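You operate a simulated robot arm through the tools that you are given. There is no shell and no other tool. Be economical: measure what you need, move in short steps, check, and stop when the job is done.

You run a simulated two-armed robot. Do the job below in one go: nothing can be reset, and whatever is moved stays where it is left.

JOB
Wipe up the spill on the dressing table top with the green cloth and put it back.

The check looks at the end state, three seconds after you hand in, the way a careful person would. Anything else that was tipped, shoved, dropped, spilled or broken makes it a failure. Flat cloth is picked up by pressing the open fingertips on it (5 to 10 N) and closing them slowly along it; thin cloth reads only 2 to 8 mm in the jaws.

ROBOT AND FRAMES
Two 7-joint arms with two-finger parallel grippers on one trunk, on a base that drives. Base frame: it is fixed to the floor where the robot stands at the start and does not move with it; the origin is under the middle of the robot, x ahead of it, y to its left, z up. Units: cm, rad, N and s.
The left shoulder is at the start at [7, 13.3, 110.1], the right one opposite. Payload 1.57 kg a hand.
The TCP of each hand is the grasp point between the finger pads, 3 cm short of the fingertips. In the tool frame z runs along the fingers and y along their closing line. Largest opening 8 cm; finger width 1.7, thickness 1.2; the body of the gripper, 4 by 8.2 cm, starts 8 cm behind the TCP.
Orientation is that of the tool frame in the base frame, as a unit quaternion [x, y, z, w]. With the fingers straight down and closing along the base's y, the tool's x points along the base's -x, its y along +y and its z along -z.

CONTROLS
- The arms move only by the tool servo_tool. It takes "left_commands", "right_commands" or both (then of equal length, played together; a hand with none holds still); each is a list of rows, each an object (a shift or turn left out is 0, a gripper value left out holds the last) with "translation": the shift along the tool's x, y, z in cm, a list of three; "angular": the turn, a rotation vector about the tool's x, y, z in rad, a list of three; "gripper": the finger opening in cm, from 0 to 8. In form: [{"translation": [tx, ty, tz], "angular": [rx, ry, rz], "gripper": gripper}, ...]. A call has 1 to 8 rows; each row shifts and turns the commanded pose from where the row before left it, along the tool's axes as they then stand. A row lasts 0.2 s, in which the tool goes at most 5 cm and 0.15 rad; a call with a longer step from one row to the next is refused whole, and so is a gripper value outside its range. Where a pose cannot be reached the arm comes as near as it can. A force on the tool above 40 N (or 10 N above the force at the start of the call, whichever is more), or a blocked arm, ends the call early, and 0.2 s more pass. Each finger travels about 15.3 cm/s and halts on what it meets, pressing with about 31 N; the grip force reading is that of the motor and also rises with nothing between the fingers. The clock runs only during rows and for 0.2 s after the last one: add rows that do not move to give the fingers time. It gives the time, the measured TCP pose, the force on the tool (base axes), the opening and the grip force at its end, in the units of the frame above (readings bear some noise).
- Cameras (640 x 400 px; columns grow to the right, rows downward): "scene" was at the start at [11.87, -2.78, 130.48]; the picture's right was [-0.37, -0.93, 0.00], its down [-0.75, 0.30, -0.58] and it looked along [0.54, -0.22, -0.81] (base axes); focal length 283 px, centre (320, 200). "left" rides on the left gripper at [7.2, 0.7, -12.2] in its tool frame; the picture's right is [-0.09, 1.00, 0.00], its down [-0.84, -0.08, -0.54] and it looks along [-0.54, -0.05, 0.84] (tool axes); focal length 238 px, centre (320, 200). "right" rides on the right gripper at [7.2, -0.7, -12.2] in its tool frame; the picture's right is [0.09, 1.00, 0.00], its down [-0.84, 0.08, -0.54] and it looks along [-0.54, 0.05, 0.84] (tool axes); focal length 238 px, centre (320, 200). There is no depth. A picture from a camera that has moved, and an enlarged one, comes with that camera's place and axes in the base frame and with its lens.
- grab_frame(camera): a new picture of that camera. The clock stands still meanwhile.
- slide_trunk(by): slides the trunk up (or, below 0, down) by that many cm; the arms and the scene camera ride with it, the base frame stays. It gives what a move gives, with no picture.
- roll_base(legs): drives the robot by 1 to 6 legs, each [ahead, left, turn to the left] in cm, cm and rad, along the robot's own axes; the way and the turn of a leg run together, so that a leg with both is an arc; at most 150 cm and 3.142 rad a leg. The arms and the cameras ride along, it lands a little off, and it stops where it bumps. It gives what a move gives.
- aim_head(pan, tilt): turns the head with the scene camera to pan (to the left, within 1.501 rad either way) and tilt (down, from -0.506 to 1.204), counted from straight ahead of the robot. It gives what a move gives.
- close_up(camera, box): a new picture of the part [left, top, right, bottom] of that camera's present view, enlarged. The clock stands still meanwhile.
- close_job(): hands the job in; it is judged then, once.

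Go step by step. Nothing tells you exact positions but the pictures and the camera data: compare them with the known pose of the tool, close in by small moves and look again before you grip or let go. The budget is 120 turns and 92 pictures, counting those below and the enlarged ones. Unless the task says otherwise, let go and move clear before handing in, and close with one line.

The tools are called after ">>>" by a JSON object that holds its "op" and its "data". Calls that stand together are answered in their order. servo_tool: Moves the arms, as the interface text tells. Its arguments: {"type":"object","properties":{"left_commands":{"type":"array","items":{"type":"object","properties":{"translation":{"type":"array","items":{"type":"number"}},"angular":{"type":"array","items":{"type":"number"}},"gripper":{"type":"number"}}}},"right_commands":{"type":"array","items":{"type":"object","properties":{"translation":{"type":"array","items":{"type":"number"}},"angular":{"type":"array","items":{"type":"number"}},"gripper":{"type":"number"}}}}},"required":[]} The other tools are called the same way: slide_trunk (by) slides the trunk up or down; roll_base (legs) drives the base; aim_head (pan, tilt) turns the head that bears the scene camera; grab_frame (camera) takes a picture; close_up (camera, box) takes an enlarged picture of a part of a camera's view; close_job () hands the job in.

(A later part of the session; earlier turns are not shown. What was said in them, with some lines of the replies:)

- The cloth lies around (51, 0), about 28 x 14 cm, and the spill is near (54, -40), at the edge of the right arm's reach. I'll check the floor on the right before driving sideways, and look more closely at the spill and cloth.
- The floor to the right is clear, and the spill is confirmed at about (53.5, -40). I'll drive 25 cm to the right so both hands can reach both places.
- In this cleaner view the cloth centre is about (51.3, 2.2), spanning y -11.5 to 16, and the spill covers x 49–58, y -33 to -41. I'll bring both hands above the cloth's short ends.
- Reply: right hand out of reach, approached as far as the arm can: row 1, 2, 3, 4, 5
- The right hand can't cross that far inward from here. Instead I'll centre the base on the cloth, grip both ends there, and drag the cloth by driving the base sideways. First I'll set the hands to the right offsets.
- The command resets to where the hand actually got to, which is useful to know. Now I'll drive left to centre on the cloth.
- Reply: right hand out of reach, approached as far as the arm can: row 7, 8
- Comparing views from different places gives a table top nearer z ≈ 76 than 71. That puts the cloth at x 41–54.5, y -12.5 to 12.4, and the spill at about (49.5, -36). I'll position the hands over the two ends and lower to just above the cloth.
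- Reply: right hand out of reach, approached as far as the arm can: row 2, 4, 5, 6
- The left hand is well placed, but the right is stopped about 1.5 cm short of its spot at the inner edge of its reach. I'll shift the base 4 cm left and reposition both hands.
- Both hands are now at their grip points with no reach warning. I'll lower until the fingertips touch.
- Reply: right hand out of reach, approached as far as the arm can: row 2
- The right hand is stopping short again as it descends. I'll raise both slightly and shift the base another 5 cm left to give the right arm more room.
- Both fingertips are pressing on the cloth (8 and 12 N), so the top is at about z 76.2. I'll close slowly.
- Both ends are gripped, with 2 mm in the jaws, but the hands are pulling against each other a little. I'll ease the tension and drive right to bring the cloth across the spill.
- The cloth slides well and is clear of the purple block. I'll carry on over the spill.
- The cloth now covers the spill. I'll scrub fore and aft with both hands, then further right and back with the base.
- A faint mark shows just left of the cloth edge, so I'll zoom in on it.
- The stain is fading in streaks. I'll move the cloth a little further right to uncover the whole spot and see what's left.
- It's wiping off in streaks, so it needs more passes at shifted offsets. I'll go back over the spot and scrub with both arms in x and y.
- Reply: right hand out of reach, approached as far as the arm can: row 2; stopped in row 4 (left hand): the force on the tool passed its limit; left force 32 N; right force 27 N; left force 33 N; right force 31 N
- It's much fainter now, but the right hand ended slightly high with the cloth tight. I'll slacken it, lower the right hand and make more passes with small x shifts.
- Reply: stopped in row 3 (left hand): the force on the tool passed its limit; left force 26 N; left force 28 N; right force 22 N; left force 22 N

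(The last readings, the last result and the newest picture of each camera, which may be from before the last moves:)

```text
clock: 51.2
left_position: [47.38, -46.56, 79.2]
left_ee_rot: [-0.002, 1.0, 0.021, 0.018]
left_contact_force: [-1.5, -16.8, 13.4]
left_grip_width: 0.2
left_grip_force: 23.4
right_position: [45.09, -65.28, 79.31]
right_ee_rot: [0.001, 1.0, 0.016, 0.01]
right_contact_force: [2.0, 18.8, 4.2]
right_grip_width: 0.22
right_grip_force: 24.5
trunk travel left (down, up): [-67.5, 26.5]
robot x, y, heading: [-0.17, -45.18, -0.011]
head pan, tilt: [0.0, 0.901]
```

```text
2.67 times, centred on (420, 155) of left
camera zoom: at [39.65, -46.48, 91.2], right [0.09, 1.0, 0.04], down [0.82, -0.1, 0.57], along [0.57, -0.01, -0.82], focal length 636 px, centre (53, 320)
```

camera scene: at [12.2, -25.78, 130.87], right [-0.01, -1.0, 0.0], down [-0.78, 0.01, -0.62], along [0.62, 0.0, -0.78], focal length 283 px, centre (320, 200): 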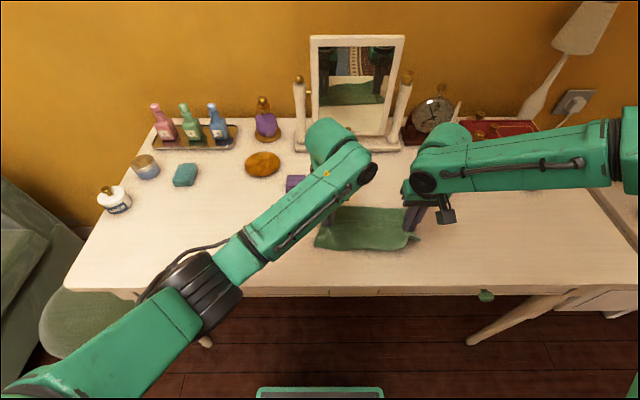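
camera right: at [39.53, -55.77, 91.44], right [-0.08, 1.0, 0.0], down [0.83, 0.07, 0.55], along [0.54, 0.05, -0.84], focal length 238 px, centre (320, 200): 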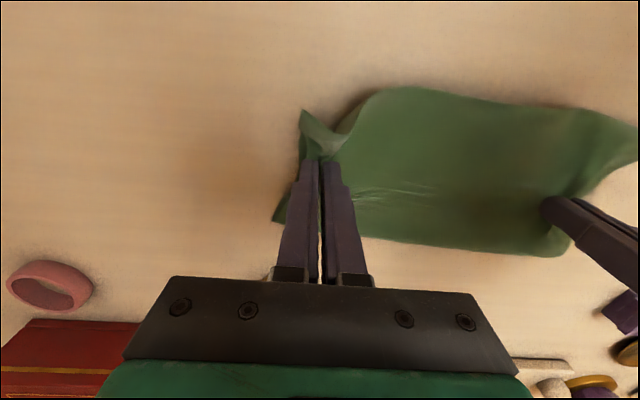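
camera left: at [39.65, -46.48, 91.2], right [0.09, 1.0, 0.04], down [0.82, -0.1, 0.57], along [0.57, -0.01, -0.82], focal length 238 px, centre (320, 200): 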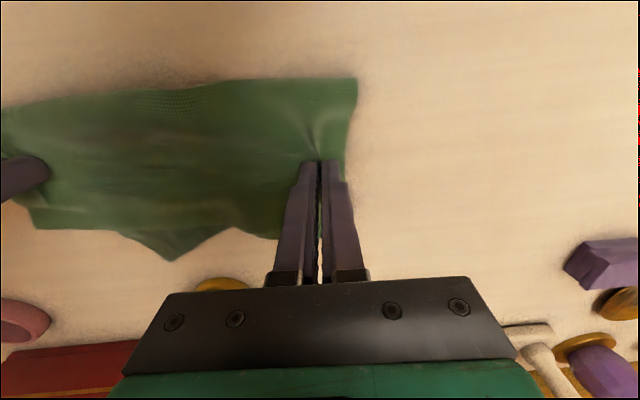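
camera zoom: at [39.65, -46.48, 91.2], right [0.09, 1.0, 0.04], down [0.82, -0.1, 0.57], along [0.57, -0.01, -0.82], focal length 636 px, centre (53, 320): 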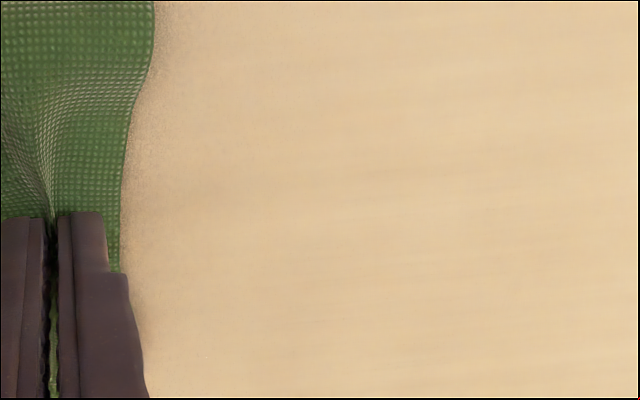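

The table looks clean there. Now I'll drag the cloth back left toward its starting place, keeping clear of the block.

>>> {"op": "roll_base", "data": {"legs": [[0, 28, 0], [0, 27.5, 0]]}}

>>> {"op": "grab_frame", "data": {"camera": "right"}}

>>> {"op": "grab_frame", "data": {"camera": "left"}}

>>> {"op": "grab_frame", "data": {"camera": "scene"}}

```text
clock: 54.7
left_position: [47.87, 8.93, 79.26]
left_ee_rot: [-0.001, 1.0, 0.02, 0.018]
left_contact_force: [-2.2, -19.0, 11.1]
left_grip_width: 0.22
left_grip_force: 23.5
right_position: [45.47, -9.68, 79.38]
right_ee_rot: [0.0, 1.0, 0.016, 0.011]
right_contact_force: [2.0, 17.0, 2.1]
right_grip_width: 0.24
right_grip_force: 23.2
trunk travel left (down, up): [-67.5, 26.5]
robot x, y, heading: [0.29, 10.72, -0.007]
head pan, tilt: [0.0, 0.901]
```

```text
61 pictures are left
camera right: at [38.05, -10.7, 91.42], right [-0.09, 1.0, 0.03], down [0.83, 0.06, 0.56], along [0.56, 0.08, -0.83], focal length 238 px, centre (320, 200)
```

right: 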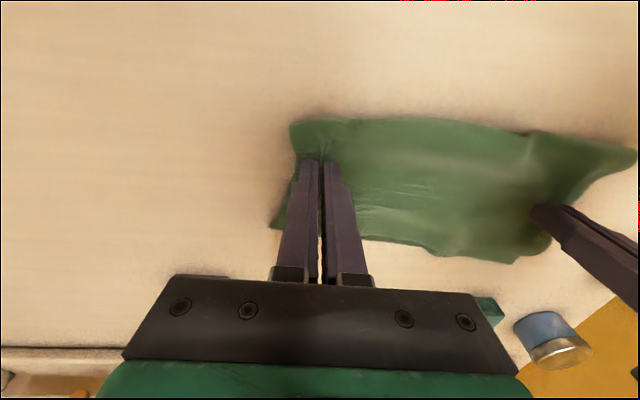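

```text
60 pictures are left
camera left: at [40.14, 9.15, 91.2], right [0.09, 1.0, 0.04], down [0.82, -0.1, 0.57], along [0.57, -0.02, -0.82], focal length 238 px, centre (320, 200)
```

left: 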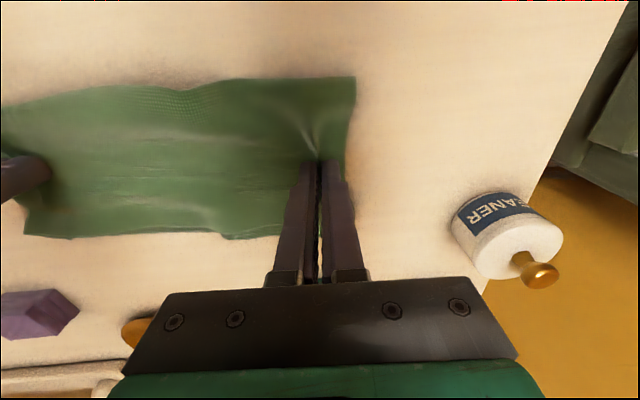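

```text
59 pictures are left
camera scene: at [12.63, 10.36, 130.86], right [-0.01, -1.0, 0.0], down [-0.78, 0.01, -0.62], along [0.62, -0.01, -0.78], focal length 283 px, centre (320, 200)
```

scene: 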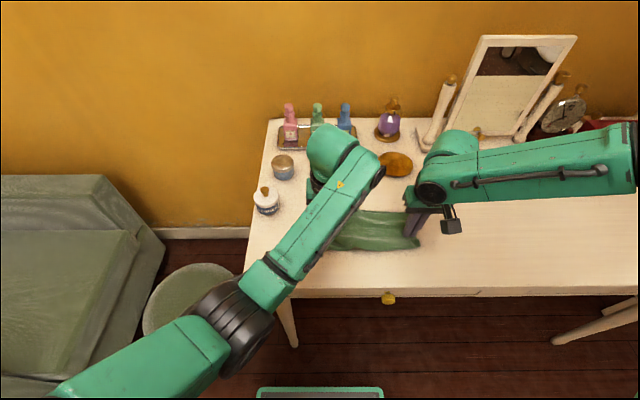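

The cloth is back within about 1 cm of its place. I'll press the right hand down slightly and open both hands slowly so the fingers spread the fold flat again.

>>> {"op": "servo_tool", "data": {"left_commands": [{"translation": [0, 0, 0]}, {"gripper": 0.6}, {"gripper": 1.1}, {"gripper": 1.7}, {"gripper": 2.3}, {"gripper": 2.9}, {"gripper": 3.5}, {"gripper": 4.0}], "right_commands": [{"translation": [0, 0, 0.15]}, {"gripper": 0.6}, {"gripper": 1.1}, {"gripper": 1.7}, {"gripper": 2.3}, {"gripper": 2.9}, {"gripper": 3.5}, {"gripper": 4.0}]}}

>>> {"op": "grab_frame", "data": {"camera": "right"}}

>>> {"op": "grab_frame", "data": {"camera": "left"}}

```text
clock: 56.5
left_position: [47.71, 9.07, 79.27]
left_ee_rot: [-0.001, 1.0, 0.02, 0.018]
left_contact_force: [1.2, 1.4, 8.2]
left_grip_width: 3.82
left_grip_force: 0.0
right_position: [45.41, -9.58, 79.2]
right_ee_rot: [0.0, 1.0, 0.016, 0.011]
right_contact_force: [1.6, 3.2, 15.9]
right_grip_width: 3.68
right_grip_force: 0.0
trunk travel left (down, up): [-67.5, 26.5]
robot x, y, heading: [0.24, 10.42, -0.004]
head pan, tilt: [0.0, 0.901]
```

```text
58 pictures are left
camera right: at [38.0, -10.61, 91.32], right [-0.09, 1.0, 0.03], down [0.82, 0.06, 0.56], along [0.56, 0.07, -0.83], focal length 238 px, centre (320, 200)
```

right: 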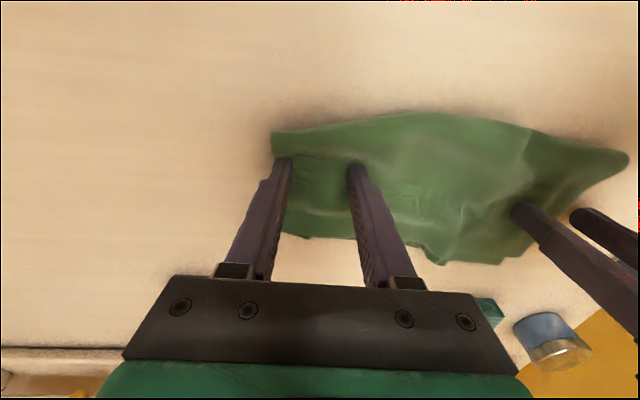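

```text
57 pictures are left
camera left: at [40.08, 9.28, 91.26], right [0.09, 1.0, 0.04], down [0.82, -0.1, 0.57], along [0.57, -0.02, -0.82], focal length 238 px, centre (320, 200)
```

left: 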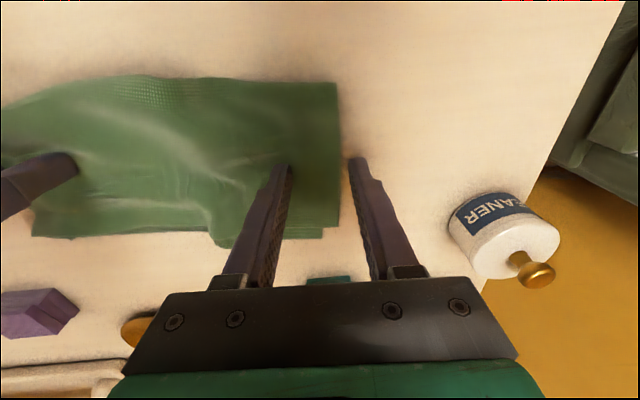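

Both hands have released. I'll lift straight up slowly to inspect the cloth.

>>> {"op": "servo_tool", "data": {"left_commands": [{"translation": [0, 0, -0.5]}, {"translation": [0, 0, -1]}, {"translation": [0, 0, -1.5]}, {"translation": [0, 0, -2]}, {"translation": [0, 0, -2]}, {"translation": [0, 2, -2]}, {"translation": [0, 2, -2]}, {"translation": [0, 2, -2]}], "right_commands": [{"translation": [0, 0, -0.5]}, {"translation": [0, 0, -1]}, {"translation": [0, 0, -1.5]}, {"translation": [0, 0, -2]}, {"translation": [0, 0, -2]}, {"translation": [0, -3, -2]}, {"translation": [0, -3, -2]}, {"translation": [0, -3, -2]}]}}

>>> {"op": "grab_frame", "data": {"camera": "left"}}

>>> {"op": "close_up", "data": {"camera": "scene", "box": [240, 120, 560, 320]}}

```text
clock: 58.3
left_position: [53.75, 13.74, 87.06]
left_ee_rot: [-0.009, 0.999, 0.029, 0.018]
left_contact_force: [-0.4, -0.1, 0.0]
left_grip_width: 3.98
left_grip_force: 0.0
left hand out of reach, approached as far as the arm can: row 4, 5, 6, 7, 8
right_position: [45.44, -19.12, 91.75]
right_ee_rot: [0.001, 1.0, 0.017, 0.009]
right_contact_force: [0.3, 0.7, 0.2]
right_grip_width: 3.99
right_grip_force: 0.1
trunk travel left (down, up): [-67.5, 26.5]
robot x, y, heading: [0.44, 10.83, -0.006]
head pan, tilt: [0.0, 0.901]
```

```text
56 pictures are left
camera left: at [46.1, 13.5, 99.06], right [0.07, 1.0, 0.06], down [0.82, -0.09, 0.57], along [0.57, 0.01, -0.82], focal length 238 px, centre (320, 200)
```

left: 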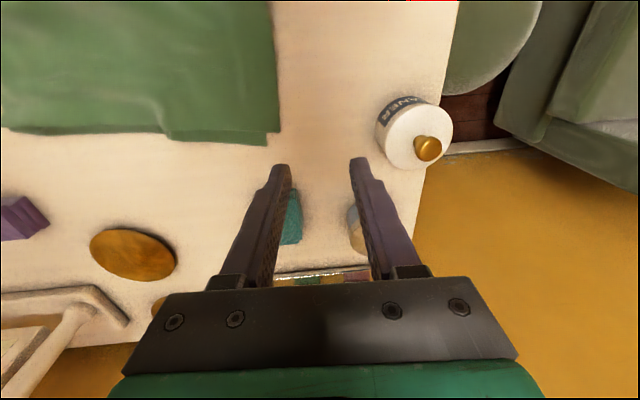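

```text
2.00 times, centred on (400, 220) of scene
camera zoom: at [12.79, 10.21, 130.83], right [-0.01, -1.0, 0.0], down [-0.78, 0.01, -0.62], along [0.62, -0.01, -0.78], focal length 566 px, centre (160, 160)
```

zoom: 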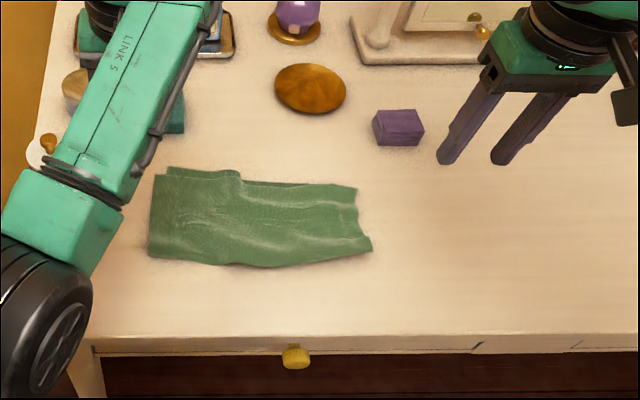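

The cloth is down, nearly flat and within about 2 cm of its place. I'll move the left arm back out of the way to check the whole top, including the spill spot.

>>> {"op": "servo_tool", "data": {"left_commands": [{"translation": [2, 0, -1]}, {"translation": [3, 0, -2]}, {"translation": [3, 0, -2]}, {"translation": [3, 2, -2]}, {"translation": [3, 3, -2]}, {"translation": [2, 3, -2]}, {"translation": [0, 3, -2]}, {"translation": [0, 3, -2]}], "right_commands": [{"translation": [0, -4, -2]}, {"translation": [0, -4, -2]}, {"translation": [0, -4, -1]}, {"translation": [0, -4, 0]}, {"translation": [0, -4, 0]}, {"translation": [0, -4, 0]}, {"translation": [0, 0, 0]}, {"translation": [0, 0, 0]}]}}

>>> {"op": "aim_head", "data": {"pan": -0.4, "tilt": 0.9}}

>>> {"op": "grab_frame", "data": {"camera": "scene"}}

>>> {"op": "close_up", "data": {"camera": "right", "box": [160, 0, 480, 200]}}

```text
clock: 60.1
left_position: [55.44, 21.53, 89.19]
left_ee_rot: [-0.001, 1.0, 0.02, 0.017]
left_contact_force: [0.3, 0.5, -0.3]
left_grip_width: 3.99
left_grip_force: 0.0
left hand out of reach, approached as far as the arm can: row 1, 2, 3, 4, 5, 6, 7, 8
right_position: [45.17, -43.45, 96.01]
right_ee_rot: [0.001, 1.0, 0.016, 0.01]
right_contact_force: [0.1, -0.8, -0.3]
right_grip_width: 4.0
right_grip_force: 0.0
trunk travel left (down, up): [-67.5, 26.5]
robot x, y, heading: [0.05, 10.82, -0.011]
head pan, tilt: [0.0, 0.901]
```

```text
clock: 61.0
left_position: [55.46, 21.43, 89.16]
left_ee_rot: [-0.001, 1.0, 0.02, 0.017]
left_contact_force: [0.6, 0.5, -0.3]
left_grip_width: 4.0
left_grip_force: 0.1
right_position: [45.24, -43.47, 96.15]
right_ee_rot: [0.001, 1.0, 0.017, 0.01]
right_contact_force: [-1.2, 0.1, 0.0]
right_grip_width: 4.01
right_grip_force: 0.1
trunk travel left (down, up): [-67.5, 26.5]
robot x, y, heading: [0.34, 10.62, -0.016]
head pan, tilt: [-0.4, 0.901]
```

```text
54 pictures are left
camera scene: at [12.23, 7.35, 130.83], right [-0.4, -0.92, 0.0], down [-0.72, 0.31, -0.62], along [0.57, -0.25, -0.78], focal length 283 px, centre (320, 200)
```

scene: 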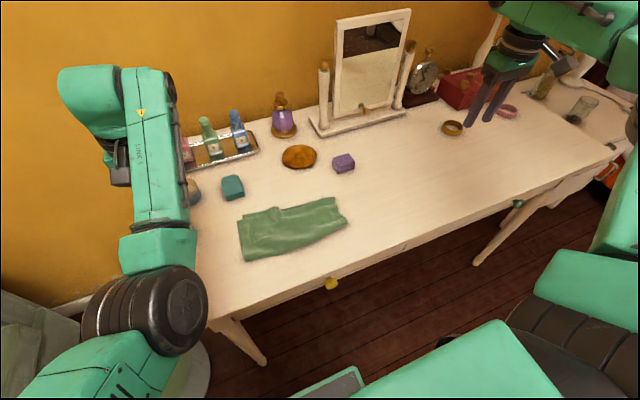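

```text
2.00 times, centred on (320, 100) of right
camera zoom: at [37.78, -44.46, 108.17], right [-0.09, 1.0, 0.03], down [0.83, 0.06, 0.56], along [0.56, 0.08, -0.83], focal length 477 px, centre (320, 400)
```

zoom: 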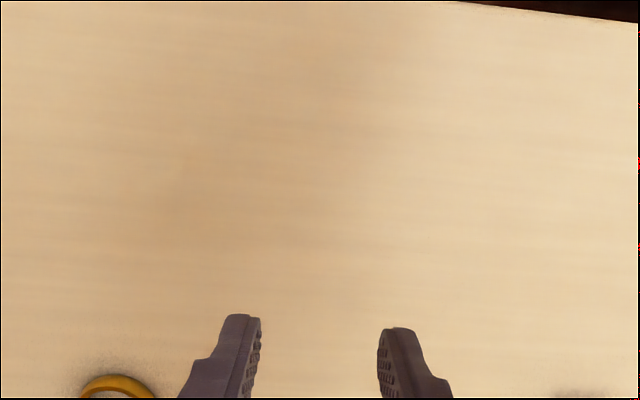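

The spill spot is clean. I'll check the left hand's surroundings, since it's near the jars.

>>> {"op": "grab_frame", "data": {"camera": "left"}}

>>> {"op": "aim_head", "data": {"pan": 0.3, "tilt": 0.9}}

>>> {"op": "grab_frame", "data": {"camera": "scene"}}

```text
52 pictures are left
camera left: at [47.81, 21.54, 101.13], right [0.09, 1.0, 0.04], down [0.82, -0.1, 0.57], along [0.57, -0.02, -0.82], focal length 238 px, centre (320, 200)
```

left: 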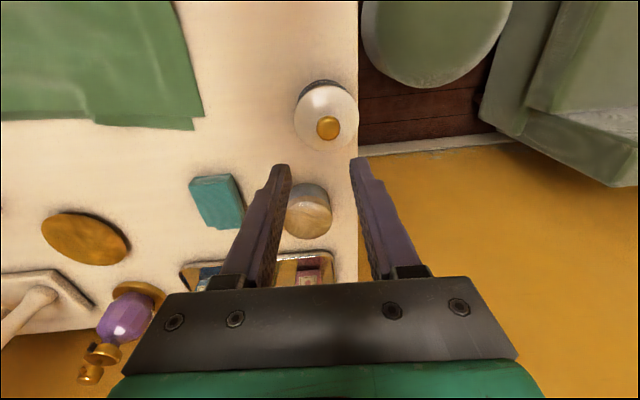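

```text
clock: 62.1
left_position: [55.35, 21.42, 89.04]
left_ee_rot: [-0.001, 1.0, 0.022, 0.018]
left_contact_force: [-0.5, 0.1, -1.0]
left_grip_width: 4.0
left_grip_force: 0.1
right_position: [45.17, -43.37, 96.03]
right_ee_rot: [0.001, 1.0, 0.017, 0.01]
right_contact_force: [1.1, -0.7, 0.6]
right_grip_width: 3.99
right_grip_force: 0.0
trunk travel left (down, up): [-67.5, 26.5]
robot x, y, heading: [0.38, 10.58, -0.007]
head pan, tilt: [0.3, 0.901]
```

```text
51 pictures are left
camera scene: at [12.54, 12.5, 130.83], right [0.29, -0.96, 0.0], down [-0.75, -0.22, -0.62], along [0.59, 0.18, -0.78], focal length 283 px, centre (320, 200)
```

scene: 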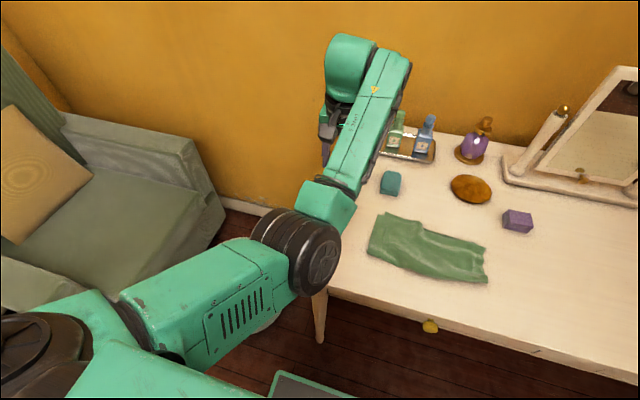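

Nothing has been disturbed. I'll raise the trunk to get the hands clear, then look closely at the cloth to decide whether to tidy it.

>>> {"op": "slide_trunk", "data": {"by": 12}}

>>> {"op": "close_up", "data": {"camera": "scene", "box": [340, 190, 520, 302]}}

```text
clock: 63.6
left_position: [55.38, 21.51, 101.16]
left_ee_rot: [-0.001, 1.0, 0.02, 0.017]
left_contact_force: [-0.4, 0.5, -0.6]
left_grip_width: 3.97
left_grip_force: 0.0
right_position: [45.11, -43.47, 107.98]
right_ee_rot: [0.001, 1.0, 0.016, 0.009]
right_contact_force: [-0.7, -0.5, 0.2]
right_grip_width: 3.99
right_grip_force: 0.1
trunk travel left (down, up): [-79.5, 14.5]
robot x, y, heading: [0.21, 10.66, -0.013]
head pan, tilt: [0.3, 0.901]
```

```text
3.56 times, centred on (430, 246) of scene
camera zoom: at [12.56, 12.49, 142.83], right [0.29, -0.96, 0.0], down [-0.75, -0.22, -0.62], along [0.59, 0.18, -0.78], focal length 1006 px, centre (-71, 36)
```

zoom: 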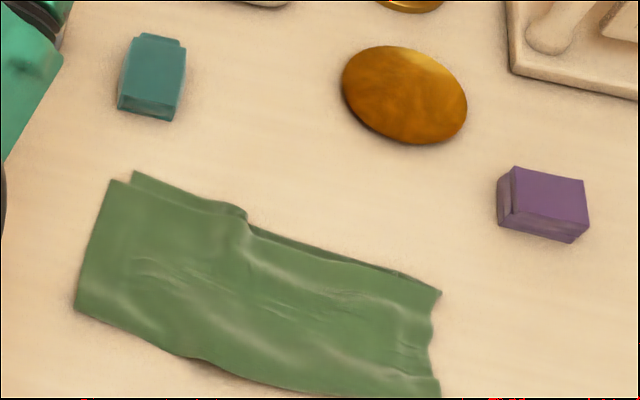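

The spill is wiped up and the green cloth is back within about 2 cm of where it was, lying nearly flat with its far edge slightly tucked under. Both hands are clear and nothing else has moved, so I'm handing in.

>>> {"op": "close_job", "data": {}}

```text
The job is handed in.
```

The spill no longer shows on the dressing table, and the green cloth is back within about 2 cm of its original place. It lies slightly rumpled, with its far edge tucked under; nothing else looks moved.
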